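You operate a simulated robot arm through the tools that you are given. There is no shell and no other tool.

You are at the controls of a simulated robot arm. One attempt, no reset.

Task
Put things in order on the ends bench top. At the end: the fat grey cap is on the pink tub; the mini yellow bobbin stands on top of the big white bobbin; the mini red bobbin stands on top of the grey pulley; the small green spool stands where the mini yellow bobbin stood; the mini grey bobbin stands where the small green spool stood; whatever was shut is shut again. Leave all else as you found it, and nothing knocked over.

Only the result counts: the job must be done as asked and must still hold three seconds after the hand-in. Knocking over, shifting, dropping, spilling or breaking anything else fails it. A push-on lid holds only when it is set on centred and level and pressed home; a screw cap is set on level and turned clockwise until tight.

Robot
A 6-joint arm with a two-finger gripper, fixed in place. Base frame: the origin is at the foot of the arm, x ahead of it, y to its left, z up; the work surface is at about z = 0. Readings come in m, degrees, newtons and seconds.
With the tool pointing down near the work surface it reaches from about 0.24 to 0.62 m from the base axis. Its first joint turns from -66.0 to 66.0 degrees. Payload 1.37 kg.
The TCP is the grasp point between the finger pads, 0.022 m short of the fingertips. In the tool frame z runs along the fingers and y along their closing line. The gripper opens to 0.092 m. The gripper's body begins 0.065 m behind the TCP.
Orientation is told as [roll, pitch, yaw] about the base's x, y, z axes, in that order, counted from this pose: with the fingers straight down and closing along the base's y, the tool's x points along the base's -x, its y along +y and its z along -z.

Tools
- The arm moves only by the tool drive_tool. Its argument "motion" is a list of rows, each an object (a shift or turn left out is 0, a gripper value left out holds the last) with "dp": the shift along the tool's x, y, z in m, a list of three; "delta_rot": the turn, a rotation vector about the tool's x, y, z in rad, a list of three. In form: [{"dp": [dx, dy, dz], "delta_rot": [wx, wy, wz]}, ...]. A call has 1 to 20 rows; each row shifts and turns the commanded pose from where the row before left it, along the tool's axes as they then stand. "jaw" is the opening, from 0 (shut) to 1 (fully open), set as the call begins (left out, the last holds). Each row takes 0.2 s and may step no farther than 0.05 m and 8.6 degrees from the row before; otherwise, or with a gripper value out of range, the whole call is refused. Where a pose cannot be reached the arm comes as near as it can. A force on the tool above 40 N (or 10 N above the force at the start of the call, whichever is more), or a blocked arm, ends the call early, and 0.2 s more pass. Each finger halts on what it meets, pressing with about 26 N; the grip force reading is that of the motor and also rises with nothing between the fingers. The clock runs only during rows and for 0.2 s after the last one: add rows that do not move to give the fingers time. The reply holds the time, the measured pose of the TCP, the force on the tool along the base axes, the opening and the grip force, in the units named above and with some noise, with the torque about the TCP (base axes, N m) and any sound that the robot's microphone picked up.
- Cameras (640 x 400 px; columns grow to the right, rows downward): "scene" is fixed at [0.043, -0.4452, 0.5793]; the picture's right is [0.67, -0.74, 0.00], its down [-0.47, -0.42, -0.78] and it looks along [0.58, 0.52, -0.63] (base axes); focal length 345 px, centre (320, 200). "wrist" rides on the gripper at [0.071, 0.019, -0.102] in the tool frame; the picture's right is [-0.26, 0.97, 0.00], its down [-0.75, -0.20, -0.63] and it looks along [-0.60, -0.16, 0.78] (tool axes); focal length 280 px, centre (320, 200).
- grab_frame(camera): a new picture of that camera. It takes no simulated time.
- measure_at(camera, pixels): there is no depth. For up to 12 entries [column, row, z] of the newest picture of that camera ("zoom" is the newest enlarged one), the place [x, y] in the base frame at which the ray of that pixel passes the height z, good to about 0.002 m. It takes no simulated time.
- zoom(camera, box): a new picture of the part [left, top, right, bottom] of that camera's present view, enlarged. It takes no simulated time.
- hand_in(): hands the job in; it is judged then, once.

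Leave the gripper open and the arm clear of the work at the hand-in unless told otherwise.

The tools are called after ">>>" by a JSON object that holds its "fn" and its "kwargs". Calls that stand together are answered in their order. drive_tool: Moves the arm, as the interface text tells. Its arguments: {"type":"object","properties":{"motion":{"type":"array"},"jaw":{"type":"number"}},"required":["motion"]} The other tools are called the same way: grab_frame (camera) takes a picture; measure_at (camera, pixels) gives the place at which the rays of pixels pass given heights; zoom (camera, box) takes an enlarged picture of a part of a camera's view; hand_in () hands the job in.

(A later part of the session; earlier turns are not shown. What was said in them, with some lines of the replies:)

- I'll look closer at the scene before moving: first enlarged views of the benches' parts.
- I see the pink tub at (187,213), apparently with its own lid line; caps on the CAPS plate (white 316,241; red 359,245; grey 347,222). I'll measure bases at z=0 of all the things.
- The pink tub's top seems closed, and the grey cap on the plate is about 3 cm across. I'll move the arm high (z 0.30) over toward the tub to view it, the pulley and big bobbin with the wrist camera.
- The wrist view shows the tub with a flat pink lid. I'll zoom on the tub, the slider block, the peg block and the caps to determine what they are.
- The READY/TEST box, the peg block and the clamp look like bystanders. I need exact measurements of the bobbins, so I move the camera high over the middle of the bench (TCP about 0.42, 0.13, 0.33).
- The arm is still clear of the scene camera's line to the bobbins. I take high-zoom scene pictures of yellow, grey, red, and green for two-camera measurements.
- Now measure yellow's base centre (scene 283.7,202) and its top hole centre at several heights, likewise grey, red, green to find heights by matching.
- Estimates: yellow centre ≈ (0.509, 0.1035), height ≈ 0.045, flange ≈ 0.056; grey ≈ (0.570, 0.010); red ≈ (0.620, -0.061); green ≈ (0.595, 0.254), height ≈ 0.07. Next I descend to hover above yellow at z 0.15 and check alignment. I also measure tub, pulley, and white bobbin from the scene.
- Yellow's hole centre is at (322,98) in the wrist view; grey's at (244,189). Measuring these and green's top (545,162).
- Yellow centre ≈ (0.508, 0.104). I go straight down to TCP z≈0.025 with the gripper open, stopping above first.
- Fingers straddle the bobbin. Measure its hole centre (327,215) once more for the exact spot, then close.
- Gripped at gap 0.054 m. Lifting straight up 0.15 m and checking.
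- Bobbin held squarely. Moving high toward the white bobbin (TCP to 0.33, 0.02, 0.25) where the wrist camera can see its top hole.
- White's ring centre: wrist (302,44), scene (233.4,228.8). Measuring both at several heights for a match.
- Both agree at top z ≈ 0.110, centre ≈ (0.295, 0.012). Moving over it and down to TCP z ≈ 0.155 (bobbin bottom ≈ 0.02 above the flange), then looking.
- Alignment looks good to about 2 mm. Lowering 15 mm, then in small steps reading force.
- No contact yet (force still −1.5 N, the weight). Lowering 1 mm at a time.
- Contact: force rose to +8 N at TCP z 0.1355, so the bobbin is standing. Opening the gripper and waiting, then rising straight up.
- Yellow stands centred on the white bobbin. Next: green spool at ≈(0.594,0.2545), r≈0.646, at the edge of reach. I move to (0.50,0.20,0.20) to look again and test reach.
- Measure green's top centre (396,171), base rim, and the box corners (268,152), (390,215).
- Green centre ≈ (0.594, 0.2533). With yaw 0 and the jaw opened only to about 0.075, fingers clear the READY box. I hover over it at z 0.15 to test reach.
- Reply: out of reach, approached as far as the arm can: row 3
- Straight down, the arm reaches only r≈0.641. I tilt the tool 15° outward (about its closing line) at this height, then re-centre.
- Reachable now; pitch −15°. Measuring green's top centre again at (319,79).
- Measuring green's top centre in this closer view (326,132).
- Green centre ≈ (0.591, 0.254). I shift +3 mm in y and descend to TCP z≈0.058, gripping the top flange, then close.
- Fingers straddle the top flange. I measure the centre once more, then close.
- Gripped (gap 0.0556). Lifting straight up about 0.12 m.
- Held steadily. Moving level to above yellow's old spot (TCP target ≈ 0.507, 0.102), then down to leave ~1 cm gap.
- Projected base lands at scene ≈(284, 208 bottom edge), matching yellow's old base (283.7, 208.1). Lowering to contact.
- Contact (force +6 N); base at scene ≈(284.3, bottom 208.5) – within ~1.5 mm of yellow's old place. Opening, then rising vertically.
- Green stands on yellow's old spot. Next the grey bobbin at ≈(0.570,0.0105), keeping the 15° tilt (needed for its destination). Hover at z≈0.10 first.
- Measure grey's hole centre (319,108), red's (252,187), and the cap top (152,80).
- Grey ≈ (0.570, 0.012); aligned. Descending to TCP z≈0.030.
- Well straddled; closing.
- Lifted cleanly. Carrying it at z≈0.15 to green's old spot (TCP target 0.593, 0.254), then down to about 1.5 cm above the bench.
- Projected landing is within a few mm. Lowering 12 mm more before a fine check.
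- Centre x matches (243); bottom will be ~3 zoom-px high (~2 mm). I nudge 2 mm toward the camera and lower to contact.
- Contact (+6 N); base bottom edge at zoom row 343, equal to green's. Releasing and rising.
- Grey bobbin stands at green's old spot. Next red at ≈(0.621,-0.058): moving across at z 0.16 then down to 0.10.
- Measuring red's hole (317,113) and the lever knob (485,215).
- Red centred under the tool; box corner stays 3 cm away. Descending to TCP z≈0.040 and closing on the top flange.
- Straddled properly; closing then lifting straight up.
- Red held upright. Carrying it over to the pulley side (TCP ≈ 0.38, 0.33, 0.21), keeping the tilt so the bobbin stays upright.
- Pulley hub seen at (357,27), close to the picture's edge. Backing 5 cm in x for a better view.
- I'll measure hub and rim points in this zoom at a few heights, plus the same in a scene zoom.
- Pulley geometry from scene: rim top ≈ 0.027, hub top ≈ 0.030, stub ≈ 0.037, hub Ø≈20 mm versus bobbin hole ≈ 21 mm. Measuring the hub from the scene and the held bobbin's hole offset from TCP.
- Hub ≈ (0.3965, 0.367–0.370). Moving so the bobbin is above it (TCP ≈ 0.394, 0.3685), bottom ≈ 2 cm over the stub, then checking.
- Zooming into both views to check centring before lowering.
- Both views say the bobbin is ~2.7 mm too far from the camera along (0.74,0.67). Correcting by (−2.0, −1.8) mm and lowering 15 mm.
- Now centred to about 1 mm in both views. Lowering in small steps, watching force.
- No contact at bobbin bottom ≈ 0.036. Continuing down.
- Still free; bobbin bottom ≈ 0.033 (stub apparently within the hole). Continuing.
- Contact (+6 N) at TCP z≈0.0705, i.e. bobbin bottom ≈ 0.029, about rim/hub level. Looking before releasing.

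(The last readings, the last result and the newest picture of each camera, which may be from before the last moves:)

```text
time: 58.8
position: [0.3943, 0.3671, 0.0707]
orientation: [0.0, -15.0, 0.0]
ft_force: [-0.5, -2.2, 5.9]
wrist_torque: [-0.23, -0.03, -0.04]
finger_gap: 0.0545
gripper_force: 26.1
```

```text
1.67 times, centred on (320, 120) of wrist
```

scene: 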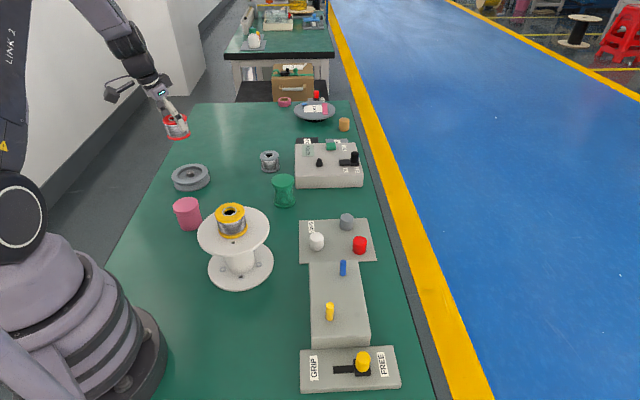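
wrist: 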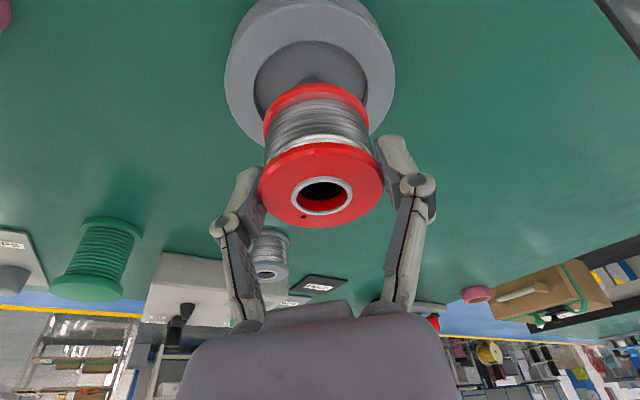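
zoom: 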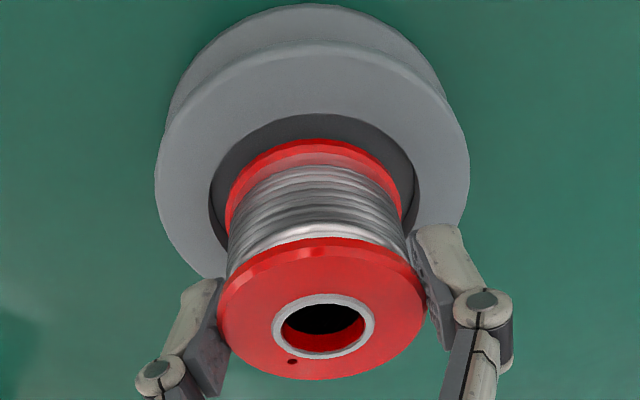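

I open only slightly (to ≈0.060) so the fingers still guard the bobbin, then look at whether it stands level.

>>> {"fn": "drive_tool", "kwargs": {"motion": [{"dp": [-0.0001, 0, -0.0004]}, {}, {}, {}, {}], "jaw": 0.66}}

>>> {"fn": "zoom", "kwargs": {"camera": "scene", "box": [170, 150, 210, 190]}}

>>> {"fn": "zoom", "kwargs": {"camera": "wrist", "box": [200, 0, 440, 240]}}

```text
time: 60.0
position: [0.3938, 0.3668, 0.0702]
orientation: [-0.1, -15.2, 0.0]
ft_force: [-0.8, 0.8, -0.1]
wrist_torque: [-0.02, 0.02, 0.01]
finger_gap: 0.0607
gripper_force: 0.1
```

```text
10.00 times, centred on (190, 170) of scene
```

zoom: 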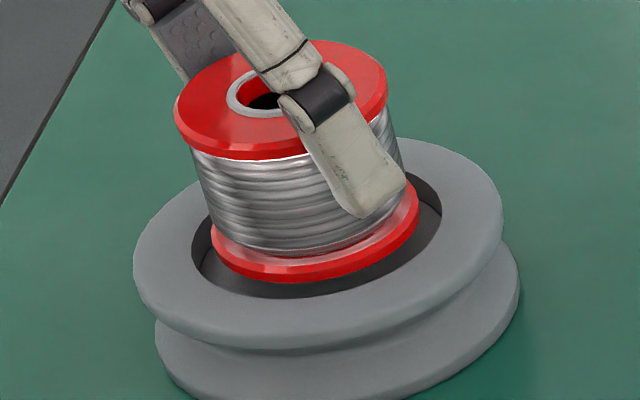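

```text
1.67 times, centred on (320, 120) of wrist
```

zoom: 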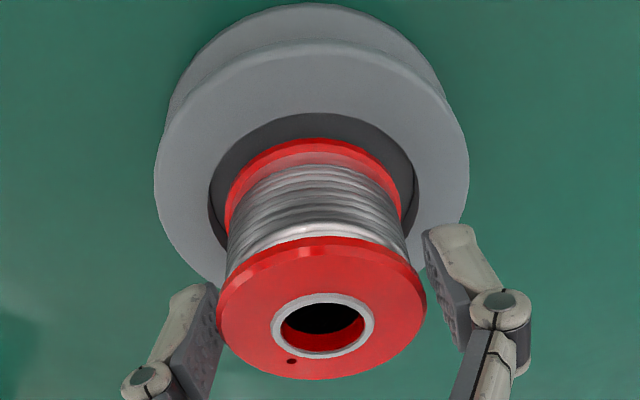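

It stands level and unmoved. Opening further and rising straight up.

>>> {"fn": "drive_tool", "kwargs": {"motion": [{}, {}, {}], "jaw": 0.88}}

>>> {"fn": "zoom", "kwargs": {"camera": "wrist", "box": [200, 0, 440, 240]}}

>>> {"fn": "drive_tool", "kwargs": {"motion": [{"dp": [-0.0026, 0, -0.0097]}, {"dp": [-0.0078, 0, -0.029]}, {"dp": [-0.0104, 0, -0.0386]}, {"dp": [-0.0104, 0, -0.0386]}, {}]}}

>>> {"fn": "zoom", "kwargs": {"camera": "scene", "box": [160, 140, 220, 200]}}

>>> {"fn": "grab_frame", "kwargs": {"camera": "wrist"}}

```text
time: 60.8
position: [0.3929, 0.3658, 0.0712]
orientation: [-0.1, -15.2, -0.1]
ft_force: [0.0, -0.1, -0.5]
wrist_torque: [-0.03, -0.01, 0.0]
finger_gap: 0.0809
gripper_force: 0.0
```

```text
1.67 times, centred on (320, 120) of wrist
```

zoom: 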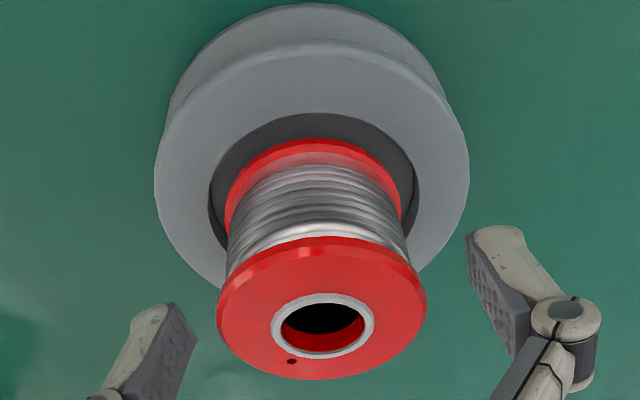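

```text
time: 62.0
position: [0.3925, 0.3694, 0.1916]
orientation: [-0.1, -15.0, 0.1]
ft_force: [0.4, -0.4, 0.2]
wrist_torque: [-0.01, 0.01, 0.0]
finger_gap: 0.0809
gripper_force: 0.0
```

```text
6.67 times, centred on (190, 170) of scene
```

zoom: 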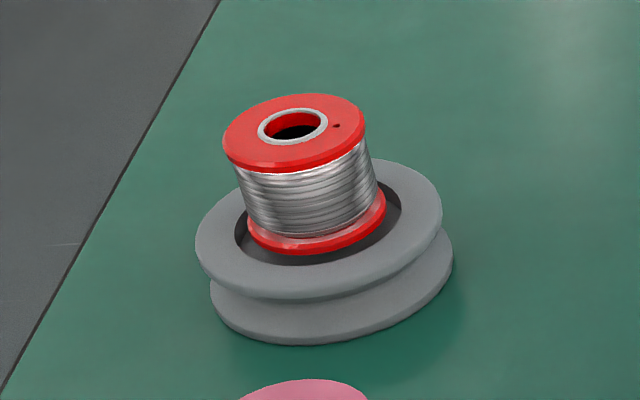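

```text
taken
```

wrist: 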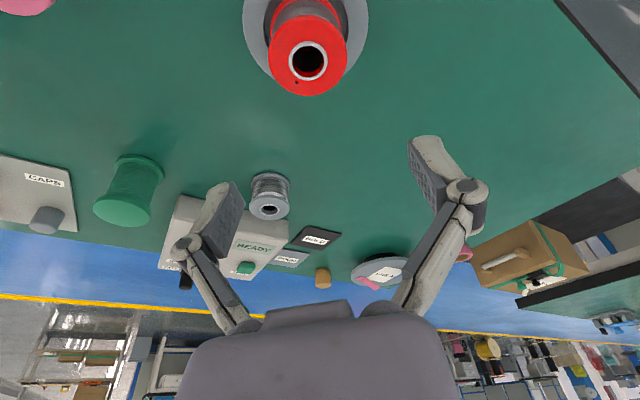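

Red stands on the pulley, level. Next the cap: I remove the tilt and move at z 0.19 to above the grey cap (≈0.538, −0.078).

>>> {"fn": "drive_tool", "kwargs": {"motion": [{"delta_rot": [0, 0.131, 0]}, {"delta_rot": [0, 0.1325, 0]}, {"dp": [-0.01455, -0.0447, 0]}, {"dp": [-0.01455, -0.0447, 0]}, {"dp": [-0.01455, -0.0447, 0]}, {"dp": [-0.01455, -0.0447, 0]}, {"dp": [-0.01455, -0.0447, 0]}, {"dp": [-0.01455, -0.0447, 0]}, {"dp": [-0.01455, -0.0447, 0]}, {"dp": [-0.01455, -0.0447, 0]}, {"dp": [-0.01455, -0.0447, 0]}, {"dp": [-0.01455, -0.0447, 0]}, {}], "jaw": 0.88}}

>>> {"fn": "grab_frame", "kwargs": {"camera": "wrist"}}

>>> {"fn": "zoom", "kwargs": {"camera": "scene", "box": [295, 205, 385, 265]}}

```text
time: 64.8
position: [0.5377, -0.0819, 0.1909]
orientation: [0.0, 0.0, 0.0]
ft_force: [-0.4, -0.2, 0.6]
wrist_torque: [-0.03, 0.01, 0.01]
finger_gap: 0.081
gripper_force: 0.1
```

```text
taken
```

wrist: 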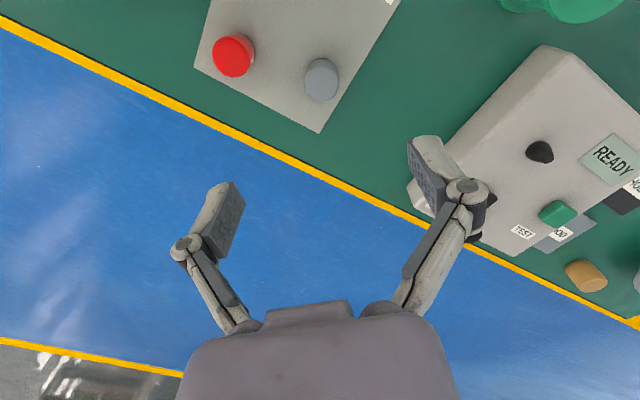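

```text
6.67 times, centred on (340, 235) of scene
```

zoom: 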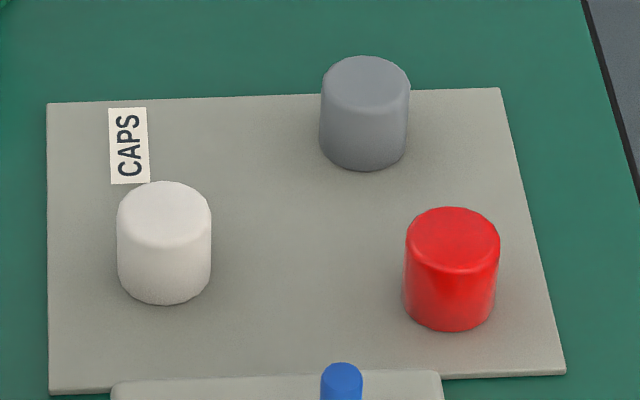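

Measuring the cap top: wrist (322,82); scene top (346.8,217.4), base (346.4,226.6).

>>> {"fn": "measure_at", "kwargs": {"camera": "wrist", "pixels": [[322.5, 81, 0.02], [322.5, 81, 0.025], [322.5, 81, 0.03], [305, 81, 0.028], [340, 81, 0.028]]}}

>>> {"fn": "measure_at", "kwargs": {"camera": "scene", "pixels": [[346.4, 226.6, 0.004], [346.8, 217.4, 0.02], [346.8, 217.4, 0.025], [346.8, 217.4, 0.03]]}}

>>> {"fn": "zoom", "kwargs": {"camera": "wrist", "box": [280, 40, 370, 130]}}

```text
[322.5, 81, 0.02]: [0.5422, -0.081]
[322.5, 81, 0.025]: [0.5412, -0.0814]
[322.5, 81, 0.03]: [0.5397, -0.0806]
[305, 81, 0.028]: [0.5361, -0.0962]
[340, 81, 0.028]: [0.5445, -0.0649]
```

```text
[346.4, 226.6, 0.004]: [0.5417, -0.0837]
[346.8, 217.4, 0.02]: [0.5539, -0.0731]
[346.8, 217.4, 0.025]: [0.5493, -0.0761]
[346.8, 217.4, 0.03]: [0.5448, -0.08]
```

```text
4.44 times, centred on (325, 85) of wrist
```

zoom: 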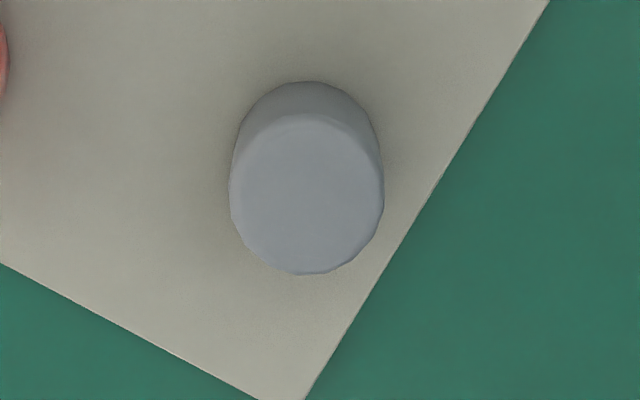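

Cap ≈ (0.540, −0.082), top z ≈ 0.033, Ø ≈ 0.032. Narrowing the jaw to 0.06 and descending to TCP z ≈ 0.06 first.

>>> {"fn": "drive_tool", "kwargs": {"motion": [{"dp": [-0.002, 0, 0.045]}, {"dp": [0, 0, 0.045]}, {"dp": [0, 0, 0.035]}, {}], "jaw": 0.65}}

>>> {"fn": "grab_frame", "kwargs": {"camera": "wrist"}}

>>> {"fn": "zoom", "kwargs": {"camera": "scene", "box": [295, 185, 385, 245]}}

```text
time: 65.8
position: [0.5407, -0.0819, 0.0678]
orientation: [-0.1, 0.0, 0.0]
ft_force: [0.5, 0.0, 1.1]
wrist_torque: [0.0, 0.0, 0.01]
finger_gap: 0.06
gripper_force: 0.1
```

```text
taken
```

wrist: 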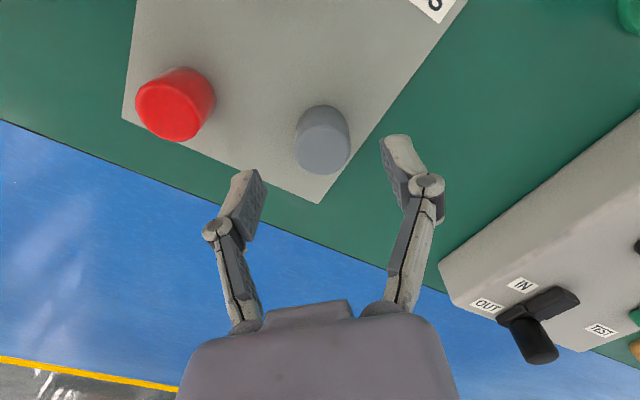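

```text
6.67 times, centred on (340, 215) of scene
```

zoom: 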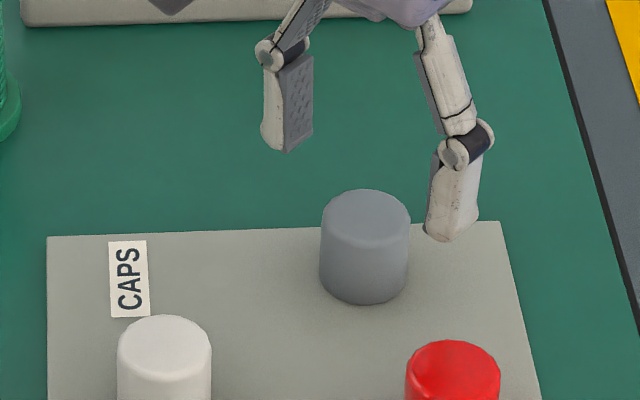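

>>> {"fn": "measure_at", "kwargs": {"camera": "wrist", "pixels": [[322.5, 150, 0.033], [322.5, 150, 0.03], [296, 145, 0.033], [350, 145, 0.033]]}}

>>> {"fn": "drive_tool", "kwargs": {"motion": [{"dp": [0, 0, 0.02]}, {"dp": [0, 0, 0.019]}, {}]}}

>>> {"fn": "grab_frame", "kwargs": {"camera": "wrist"}}

>>> {"fn": "zoom", "kwargs": {"camera": "scene", "box": [295, 185, 385, 245]}}

```text
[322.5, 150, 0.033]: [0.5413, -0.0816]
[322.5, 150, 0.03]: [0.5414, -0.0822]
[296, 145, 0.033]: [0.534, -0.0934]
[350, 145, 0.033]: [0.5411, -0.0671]
```

```text
time: 66.6
position: [0.5403, -0.0809, 0.0274]
orientation: [-0.2, 0.0, 0.0]
ft_force: [0.1, -0.2, -0.2]
wrist_torque: [-0.01, 0.01, 0.0]
finger_gap: 0.0597
gripper_force: 0.1
```

```text
taken
```

wrist: 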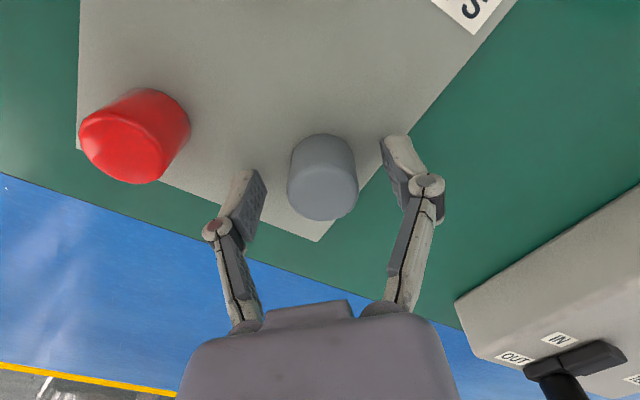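

```text
6.67 times, centred on (340, 215) of scene
```

zoom: 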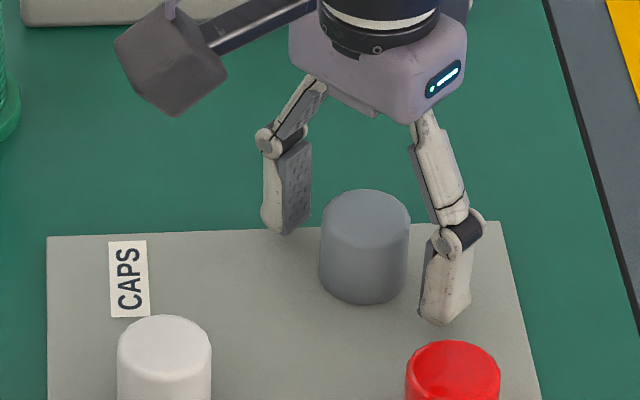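

Fingers are around the cap. Closing, then lifting.

>>> {"fn": "drive_tool", "kwargs": {"motion": [{}, {}, {}, {}], "jaw": 0.2}}

>>> {"fn": "drive_tool", "kwargs": {"motion": [{"dp": [0, 0, -0.01]}, {"dp": [0, 0, -0.03]}, {"dp": [0, 0, -0.04]}, {"dp": [0, 0, -0.04]}, {"dp": [0, 0, -0.04]}, {"dp": [0, 0, -0.03]}]}}

>>> {"fn": "grab_frame", "kwargs": {"camera": "wrist"}}

>>> {"fn": "grab_frame", "kwargs": {"camera": "scene"}}

```text
time: 67.6
position: [0.54, -0.0809, 0.0271]
orientation: [-0.1, 0.0, 0.0]
ft_force: [0.4, -0.1, -0.4]
wrist_torque: [0.04, 0.05, -0.03]
finger_gap: 0.0298
gripper_force: 26.4
```

```text
time: 69.0
position: [0.5395, -0.0793, 0.2183]
orientation: [-0.1, 0.1, 0.0]
ft_force: [0.0, 1.5, -0.7]
wrist_torque: [0.03, 0.01, -0.01]
finger_gap: 0.0297
gripper_force: 26.6
```

```text
taken
```

wrist: 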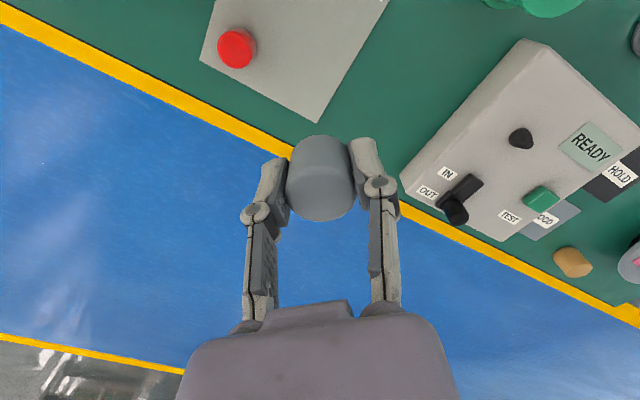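

```text
taken
```

scene: 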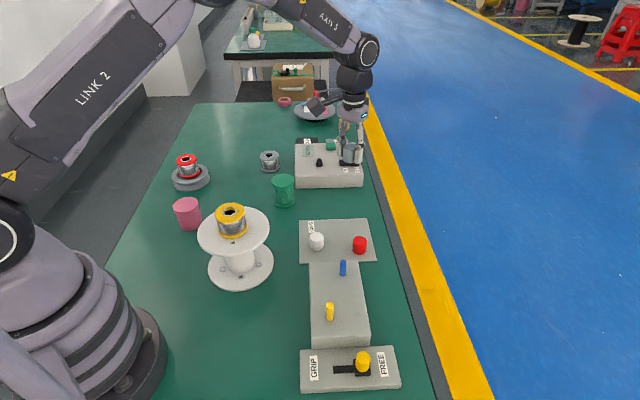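

Cap held (Ø 0.030). Carrying it at z 0.22 toward the tub (TCP ≈ 0.33, 0.20).

>>> {"fn": "drive_tool", "kwargs": {"motion": [{"dp": [0.02625, 0.035, 0]}, {"dp": [0.02625, 0.035, 0]}, {"dp": [0.02625, 0.035, 0]}, {"dp": [0.02625, 0.035, 0]}, {"dp": [0.02625, 0.035, 0]}, {"dp": [0.02625, 0.035, 0]}, {"dp": [0.02625, 0.035, 0]}, {"dp": [0.02625, 0.035, 0]}, {}]}}

>>> {"fn": "grab_frame", "kwargs": {"camera": "wrist"}}

>>> {"fn": "zoom", "kwargs": {"camera": "scene", "box": [160, 180, 220, 240]}}

```text
time: 71.0
position: [0.3334, 0.2002, 0.2181]
orientation: [0.0, -0.1, -0.1]
ft_force: [-0.5, -0.2, -1.0]
wrist_torque: [0.0, -0.01, -0.02]
finger_gap: 0.0296
gripper_force: 25.7
```

```text
taken
```

wrist: 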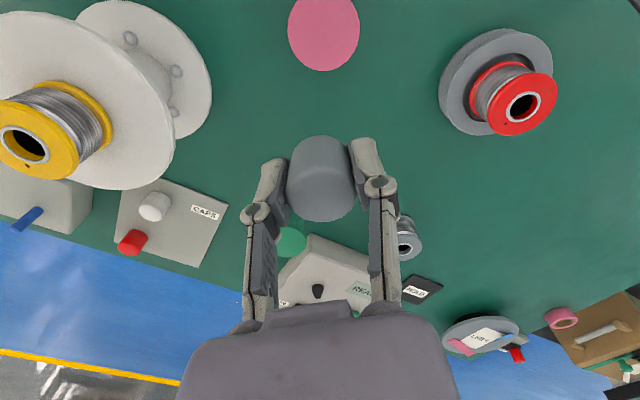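

```text
6.67 times, centred on (190, 210) of scene
```

zoom: 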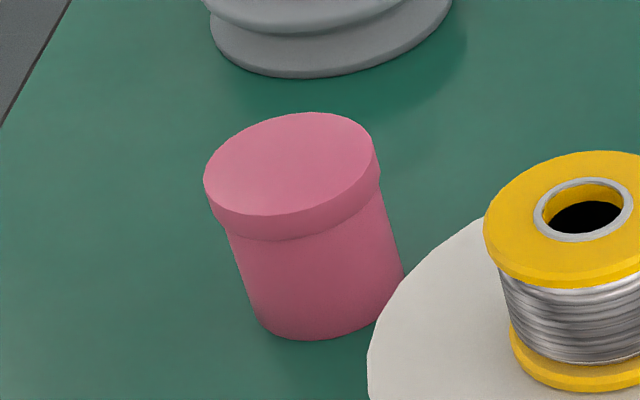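

Measuring the lid centre: scene (185.65,204.45), wrist (323.5,31), at several heights.

>>> {"fn": "measure_at", "kwargs": {"camera": "scene", "pixels": [[185.65, 204.45, 0.055], [185.65, 204.45, 0.06], [185.65, 204.45, 0.065], [185.65, 204.45, 0.07]]}}

>>> {"fn": "measure_at", "kwargs": {"camera": "wrist", "pixels": [[323.5, 31, 0.055], [323.5, 31, 0.06], [323.5, 31, 0.065], [288, 27, 0.06], [359, 27, 0.06], [324, 71, 0.06]]}}

```text
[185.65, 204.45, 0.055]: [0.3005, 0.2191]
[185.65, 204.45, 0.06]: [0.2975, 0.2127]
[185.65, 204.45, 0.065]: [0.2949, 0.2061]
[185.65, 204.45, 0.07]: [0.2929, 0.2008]
```

```text
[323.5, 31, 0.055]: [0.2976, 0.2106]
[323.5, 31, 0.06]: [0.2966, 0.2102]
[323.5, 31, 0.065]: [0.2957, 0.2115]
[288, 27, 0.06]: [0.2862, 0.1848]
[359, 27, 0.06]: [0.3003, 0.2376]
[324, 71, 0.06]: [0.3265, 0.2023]
```

Lid top z≈0.061, centre ≈ (0.2965, 0.211). Moving over it and down to leave ~1.5 cm.

>>> {"fn": "drive_tool", "kwargs": {"motion": [{"dp": [0.0188, 0.0054, 0]}, {"dp": [0.0188, 0.0054, 0]}, {"dp": [0, 0, 0.04]}, {"dp": [0, 0, 0.04]}, {"dp": [0, 0, 0.038]}, {}]}}

>>> {"fn": "zoom", "kwargs": {"camera": "scene", "box": [160, 180, 220, 240]}}

>>> {"fn": "grab_frame", "kwargs": {"camera": "wrist"}}

```text
time: 72.4
position: [0.2948, 0.2109, 0.1]
orientation: [-0.1, 0.0, 0.0]
ft_force: [0.0, 0.3, -0.5]
wrist_torque: [0.02, 0.01, 0.01]
finger_gap: 0.0296
gripper_force: 26.5
```

```text
6.67 times, centred on (190, 210) of scene
```

zoom: 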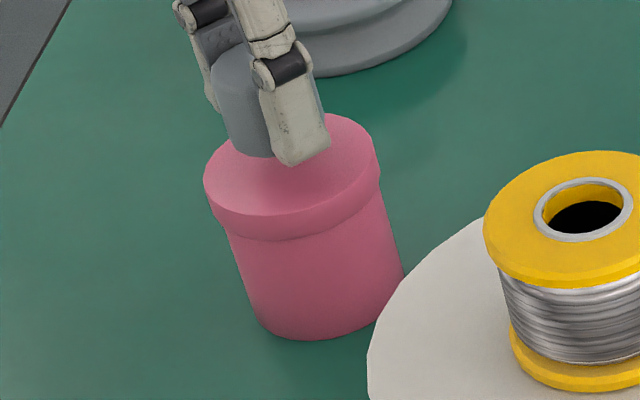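

```text
taken
```

wrist: 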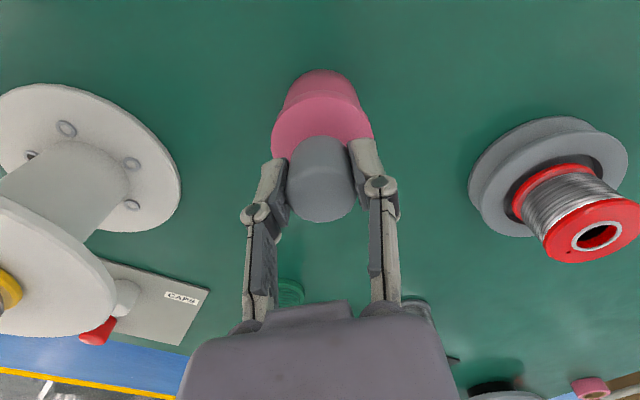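

Centred within ~1.5 mm. Nudging +1.5 mm in x and lowering to near contact.

>>> {"fn": "drive_tool", "kwargs": {"motion": [{"dp": [-0.0015, 0, 0.006]}, {"dp": [0, 0, 0.006]}, {}]}}

>>> {"fn": "drive_tool", "kwargs": {"motion": [{"dp": [0, 0, 0.001]}, {}]}}

>>> {"fn": "drive_tool", "kwargs": {"motion": [{"dp": [0, 0, 0.001]}, {}]}}

>>> {"fn": "zoom", "kwargs": {"camera": "scene", "box": [160, 180, 220, 240]}}

```text
time: 73.2
position: [0.2957, 0.2105, 0.0889]
orientation: [-0.1, 0.0, -0.1]
ft_force: [0.2, 0.0, -0.8]
wrist_torque: [0.0, -0.01, 0.01]
finger_gap: 0.0297
gripper_force: 26.3
```

```text
time: 73.8
position: [0.2946, 0.2111, 0.087]
orientation: [-0.1, 0.0, -0.1]
ft_force: [-0.2, -0.2, -0.3]
wrist_torque: [0.03, 0.01, -0.02]
finger_gap: 0.0298
gripper_force: 25.9
```

```text
time: 74.4
position: [0.2966, 0.2116, 0.0864]
orientation: [-0.1, 0.1, -0.1]
ft_force: [0.5, 0.3, -0.9]
wrist_torque: [-0.01, 0.02, 0.03]
finger_gap: 0.0297
gripper_force: 26.4
```

```text
6.67 times, centred on (190, 210) of scene
```

zoom: 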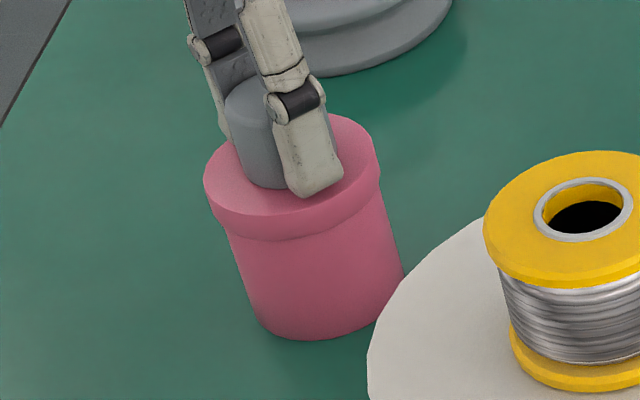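

Still just above the lid. Continuing 1 mm at a time.

>>> {"fn": "drive_tool", "kwargs": {"motion": [{"dp": [0, 0, 0.001]}, {}]}}

>>> {"fn": "drive_tool", "kwargs": {"motion": [{"dp": [0, 0, 0.001]}, {}]}}

```text
time: 75.0
position: [0.2961, 0.2119, 0.0858]
orientation: [-0.1, -0.1, 0.1]
ft_force: [-5.2, -1.6, 22.1]
wrist_torque: [-0.02, 0.13, 0.01]
finger_gap: 0.0302
gripper_force: 26.1
```

```text
time: 75.6
position: [0.2962, 0.2113, 0.0827]
orientation: [0.0, -0.1, -0.1]
ft_force: [-2.5, 0.1, 23.4]
wrist_torque: [0.0, 0.04, -0.02]
finger_gap: 0.0298
gripper_force: 25.7
```

Contact with 22–23 N. Looking at how the cap sits before doing more.

>>> {"fn": "zoom", "kwargs": {"camera": "scene", "box": [160, 180, 220, 240]}}

>>> {"fn": "zoom", "kwargs": {"camera": "wrist", "box": [230, 50, 410, 230]}}

```text
6.67 times, centred on (190, 210) of scene
```

zoom: 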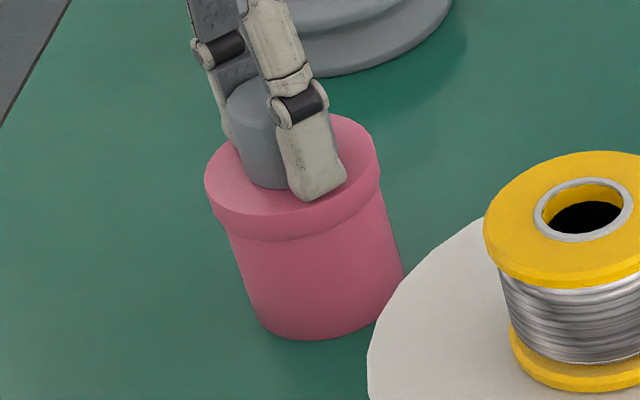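

```text
2.22 times, centred on (320, 140) of wrist
```

zoom: 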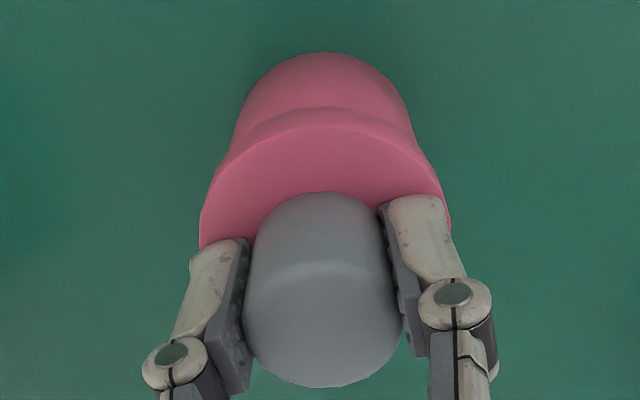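

The cap sits flat and centred on the lid. Relieving ~1 mm and opening slightly, then fully.

>>> {"fn": "drive_tool", "kwargs": {"motion": [{"dp": [0, 0, -0.0012]}, {}]}}

>>> {"fn": "drive_tool", "kwargs": {"motion": [{}, {}, {}, {}], "jaw": 0.42}}

>>> {"fn": "zoom", "kwargs": {"camera": "scene", "box": [160, 180, 220, 240]}}

>>> {"fn": "zoom", "kwargs": {"camera": "wrist", "box": [230, 50, 410, 230]}}

```text
time: 76.2
position: [0.295, 0.2115, 0.084]
orientation: [0.0, 0.1, 0.1]
ft_force: [0.7, -0.1, 0.1]
wrist_torque: [0.04, 0.02, -0.03]
finger_gap: 0.0294
gripper_force: 26.6
```

```text
time: 77.2
position: [0.2949, 0.2111, 0.084]
orientation: [-0.1, -0.1, 0.0]
ft_force: [-0.5, 0.7, -0.3]
wrist_torque: [-0.04, 0.01, -0.01]
finger_gap: 0.0385
gripper_force: 0.1
```

```text
6.67 times, centred on (190, 210) of scene
```

zoom: 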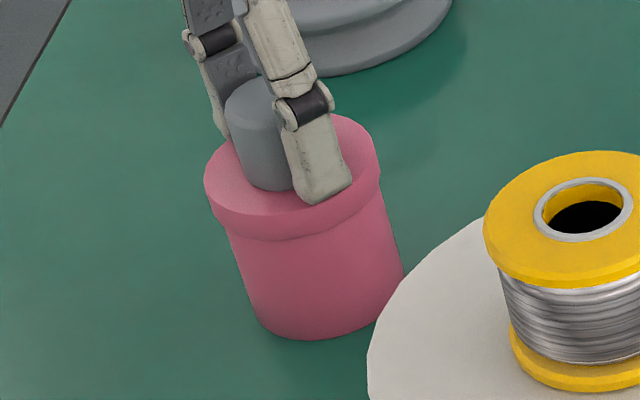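

```text
2.22 times, centred on (320, 140) of wrist
```

zoom: 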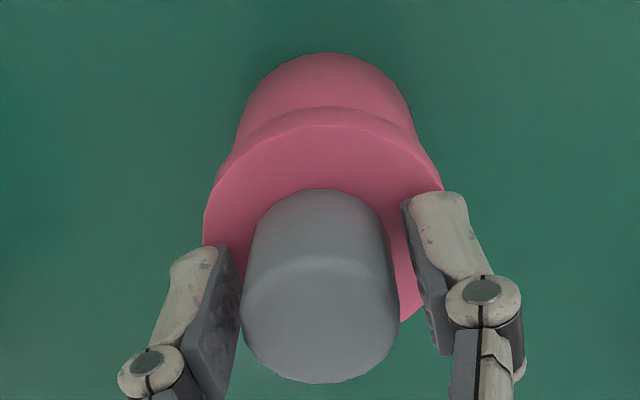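

Cap stands. Opening more and rising to z ≈ 0.25.

>>> {"fn": "drive_tool", "kwargs": {"motion": [{}, {}, {"dp": [0, 0, -0.01]}, {"dp": [0, 0, -0.04]}, {"dp": [0, 0, -0.04]}, {"dp": [0, 0, -0.04]}, {"dp": [0, 0, -0.04]}, {}], "jaw": 0.65}}

>>> {"fn": "grab_frame", "kwargs": {"camera": "wrist"}}

>>> {"fn": "grab_frame", "kwargs": {"camera": "scene"}}

>>> {"fn": "zoom", "kwargs": {"camera": "scene", "box": [150, 140, 290, 260]}}

```text
time: 79.0
position: [0.2955, 0.211, 0.2557]
orientation: [-0.1, 0.1, 0.0]
ft_force: [-0.1, -0.3, 0.2]
wrist_torque: [0.03, 0.02, -0.03]
finger_gap: 0.0597
gripper_force: 0.0
```

```text
taken
```

wrist: 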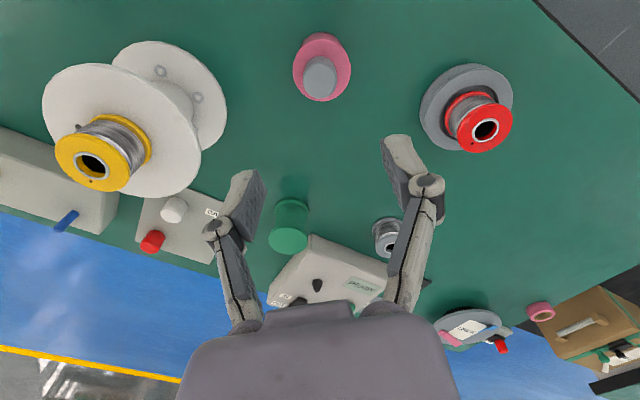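

```text
taken
```

scene: 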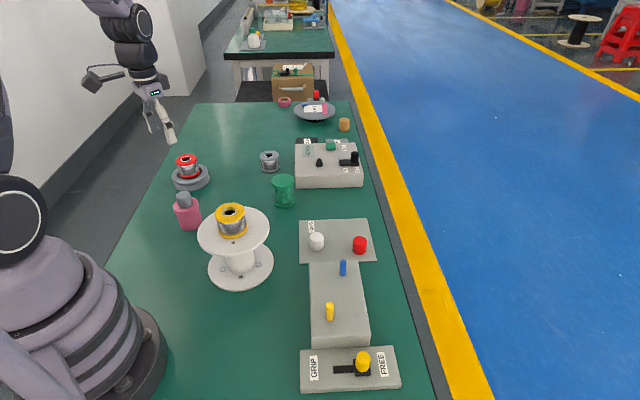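

```text
3.33 times, centred on (220, 200) of scene
```

zoom: 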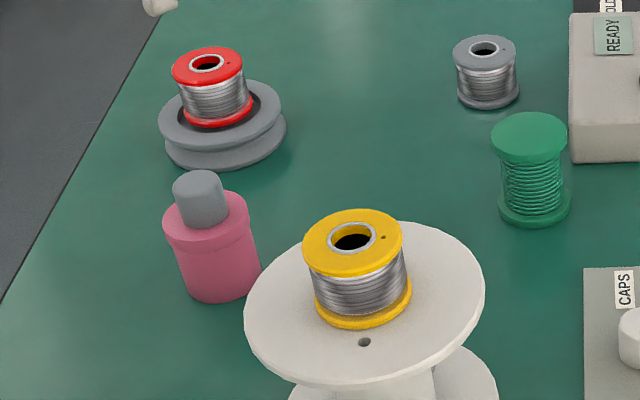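

All five placements look right and the rest is untouched. I open the gripper fully, raise a little more, and do a final check.

>>> {"fn": "drive_tool", "kwargs": {"motion": [{"dp": [0, 0, -0.03]}, {}, {}, {}, {}], "jaw": 1}}

>>> {"fn": "zoom", "kwargs": {"camera": "scene", "box": [160, 180, 220, 240]}}

>>> {"fn": "zoom", "kwargs": {"camera": "scene", "box": [190, 185, 280, 300]}}

>>> {"fn": "zoom", "kwargs": {"camera": "scene", "box": [250, 90, 380, 270]}}

```text
time: 80.2
position: [0.2963, 0.2103, 0.2836]
orientation: [-0.1, 0.1, -0.1]
ft_force: [-0.4, 0.0, 0.2]
wrist_torque: [0.0, -0.03, -0.04]
finger_gap: 0.0919
gripper_force: 0.1
```

```text
6.67 times, centred on (190, 210) of scene
```

zoom: 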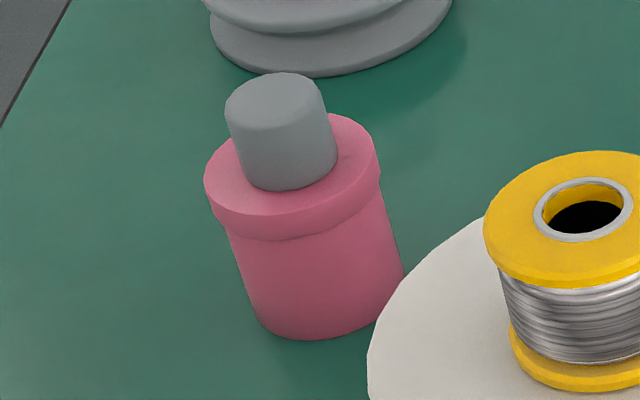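

```text
3.48 times, centred on (235, 242) of scene
```

zoom: 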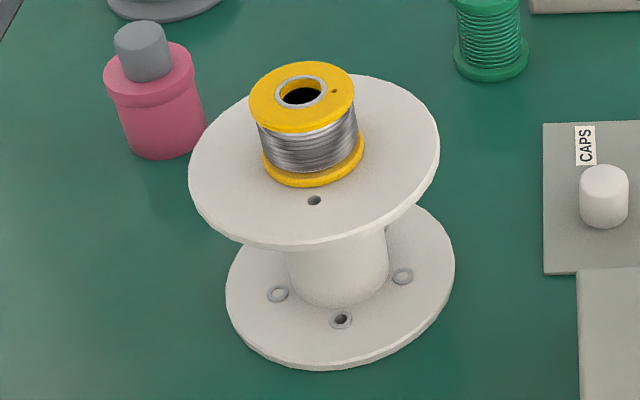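

```text
2.22 times, centred on (315, 180) of scene
```

zoom: 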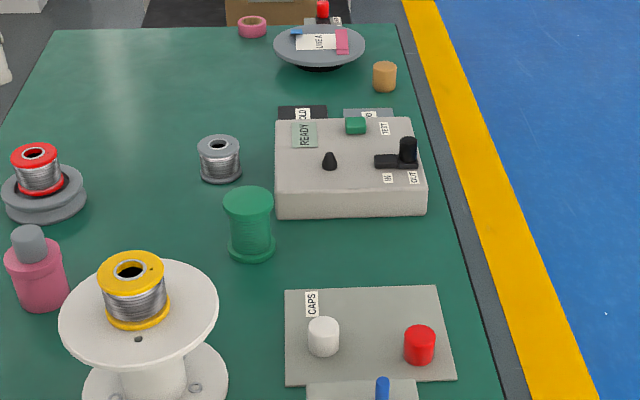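

Final check:
- The cap sits level and centred on the tub's lid.
- Yellow is on the white bobbin and red is on the pulley.
- Green is on yellow's old spot and grey is on green's old spot.
- Nothing else has moved, the gripper is open and the arm is clear.

Handing in.

>>> {"fn": "hand_in", "kwargs": {}}

```text
The job is handed in.
```

I've handed the job in. All five pieces are in place and, by the last camera views, nothing else was moved or knocked over.

- **Grey cap:** it stands level and centred on top of the pink tub. The tub already had a pink lid too wide for this cap to replace, so I left the lid shut and set the cap on it. That reading of "on the pink tub" is my own.
- **Yellow bobbin:** it stands centred on the big white bobbin, covering the hole in the top.
- **Red bobbin:** it stands upright and centred on the pulley, over the pulley's raised hub. It held still when I let go.
- **Green spool:** it stands within about 2 mm of where the yellow bobbin stood.
- **Grey bobbin:** it stands within about 1–2 mm of where the green spool stood.

I opened nothing, so everything that was shut is still shut. The gripper is fully open and the arm is raised clear of the bench.
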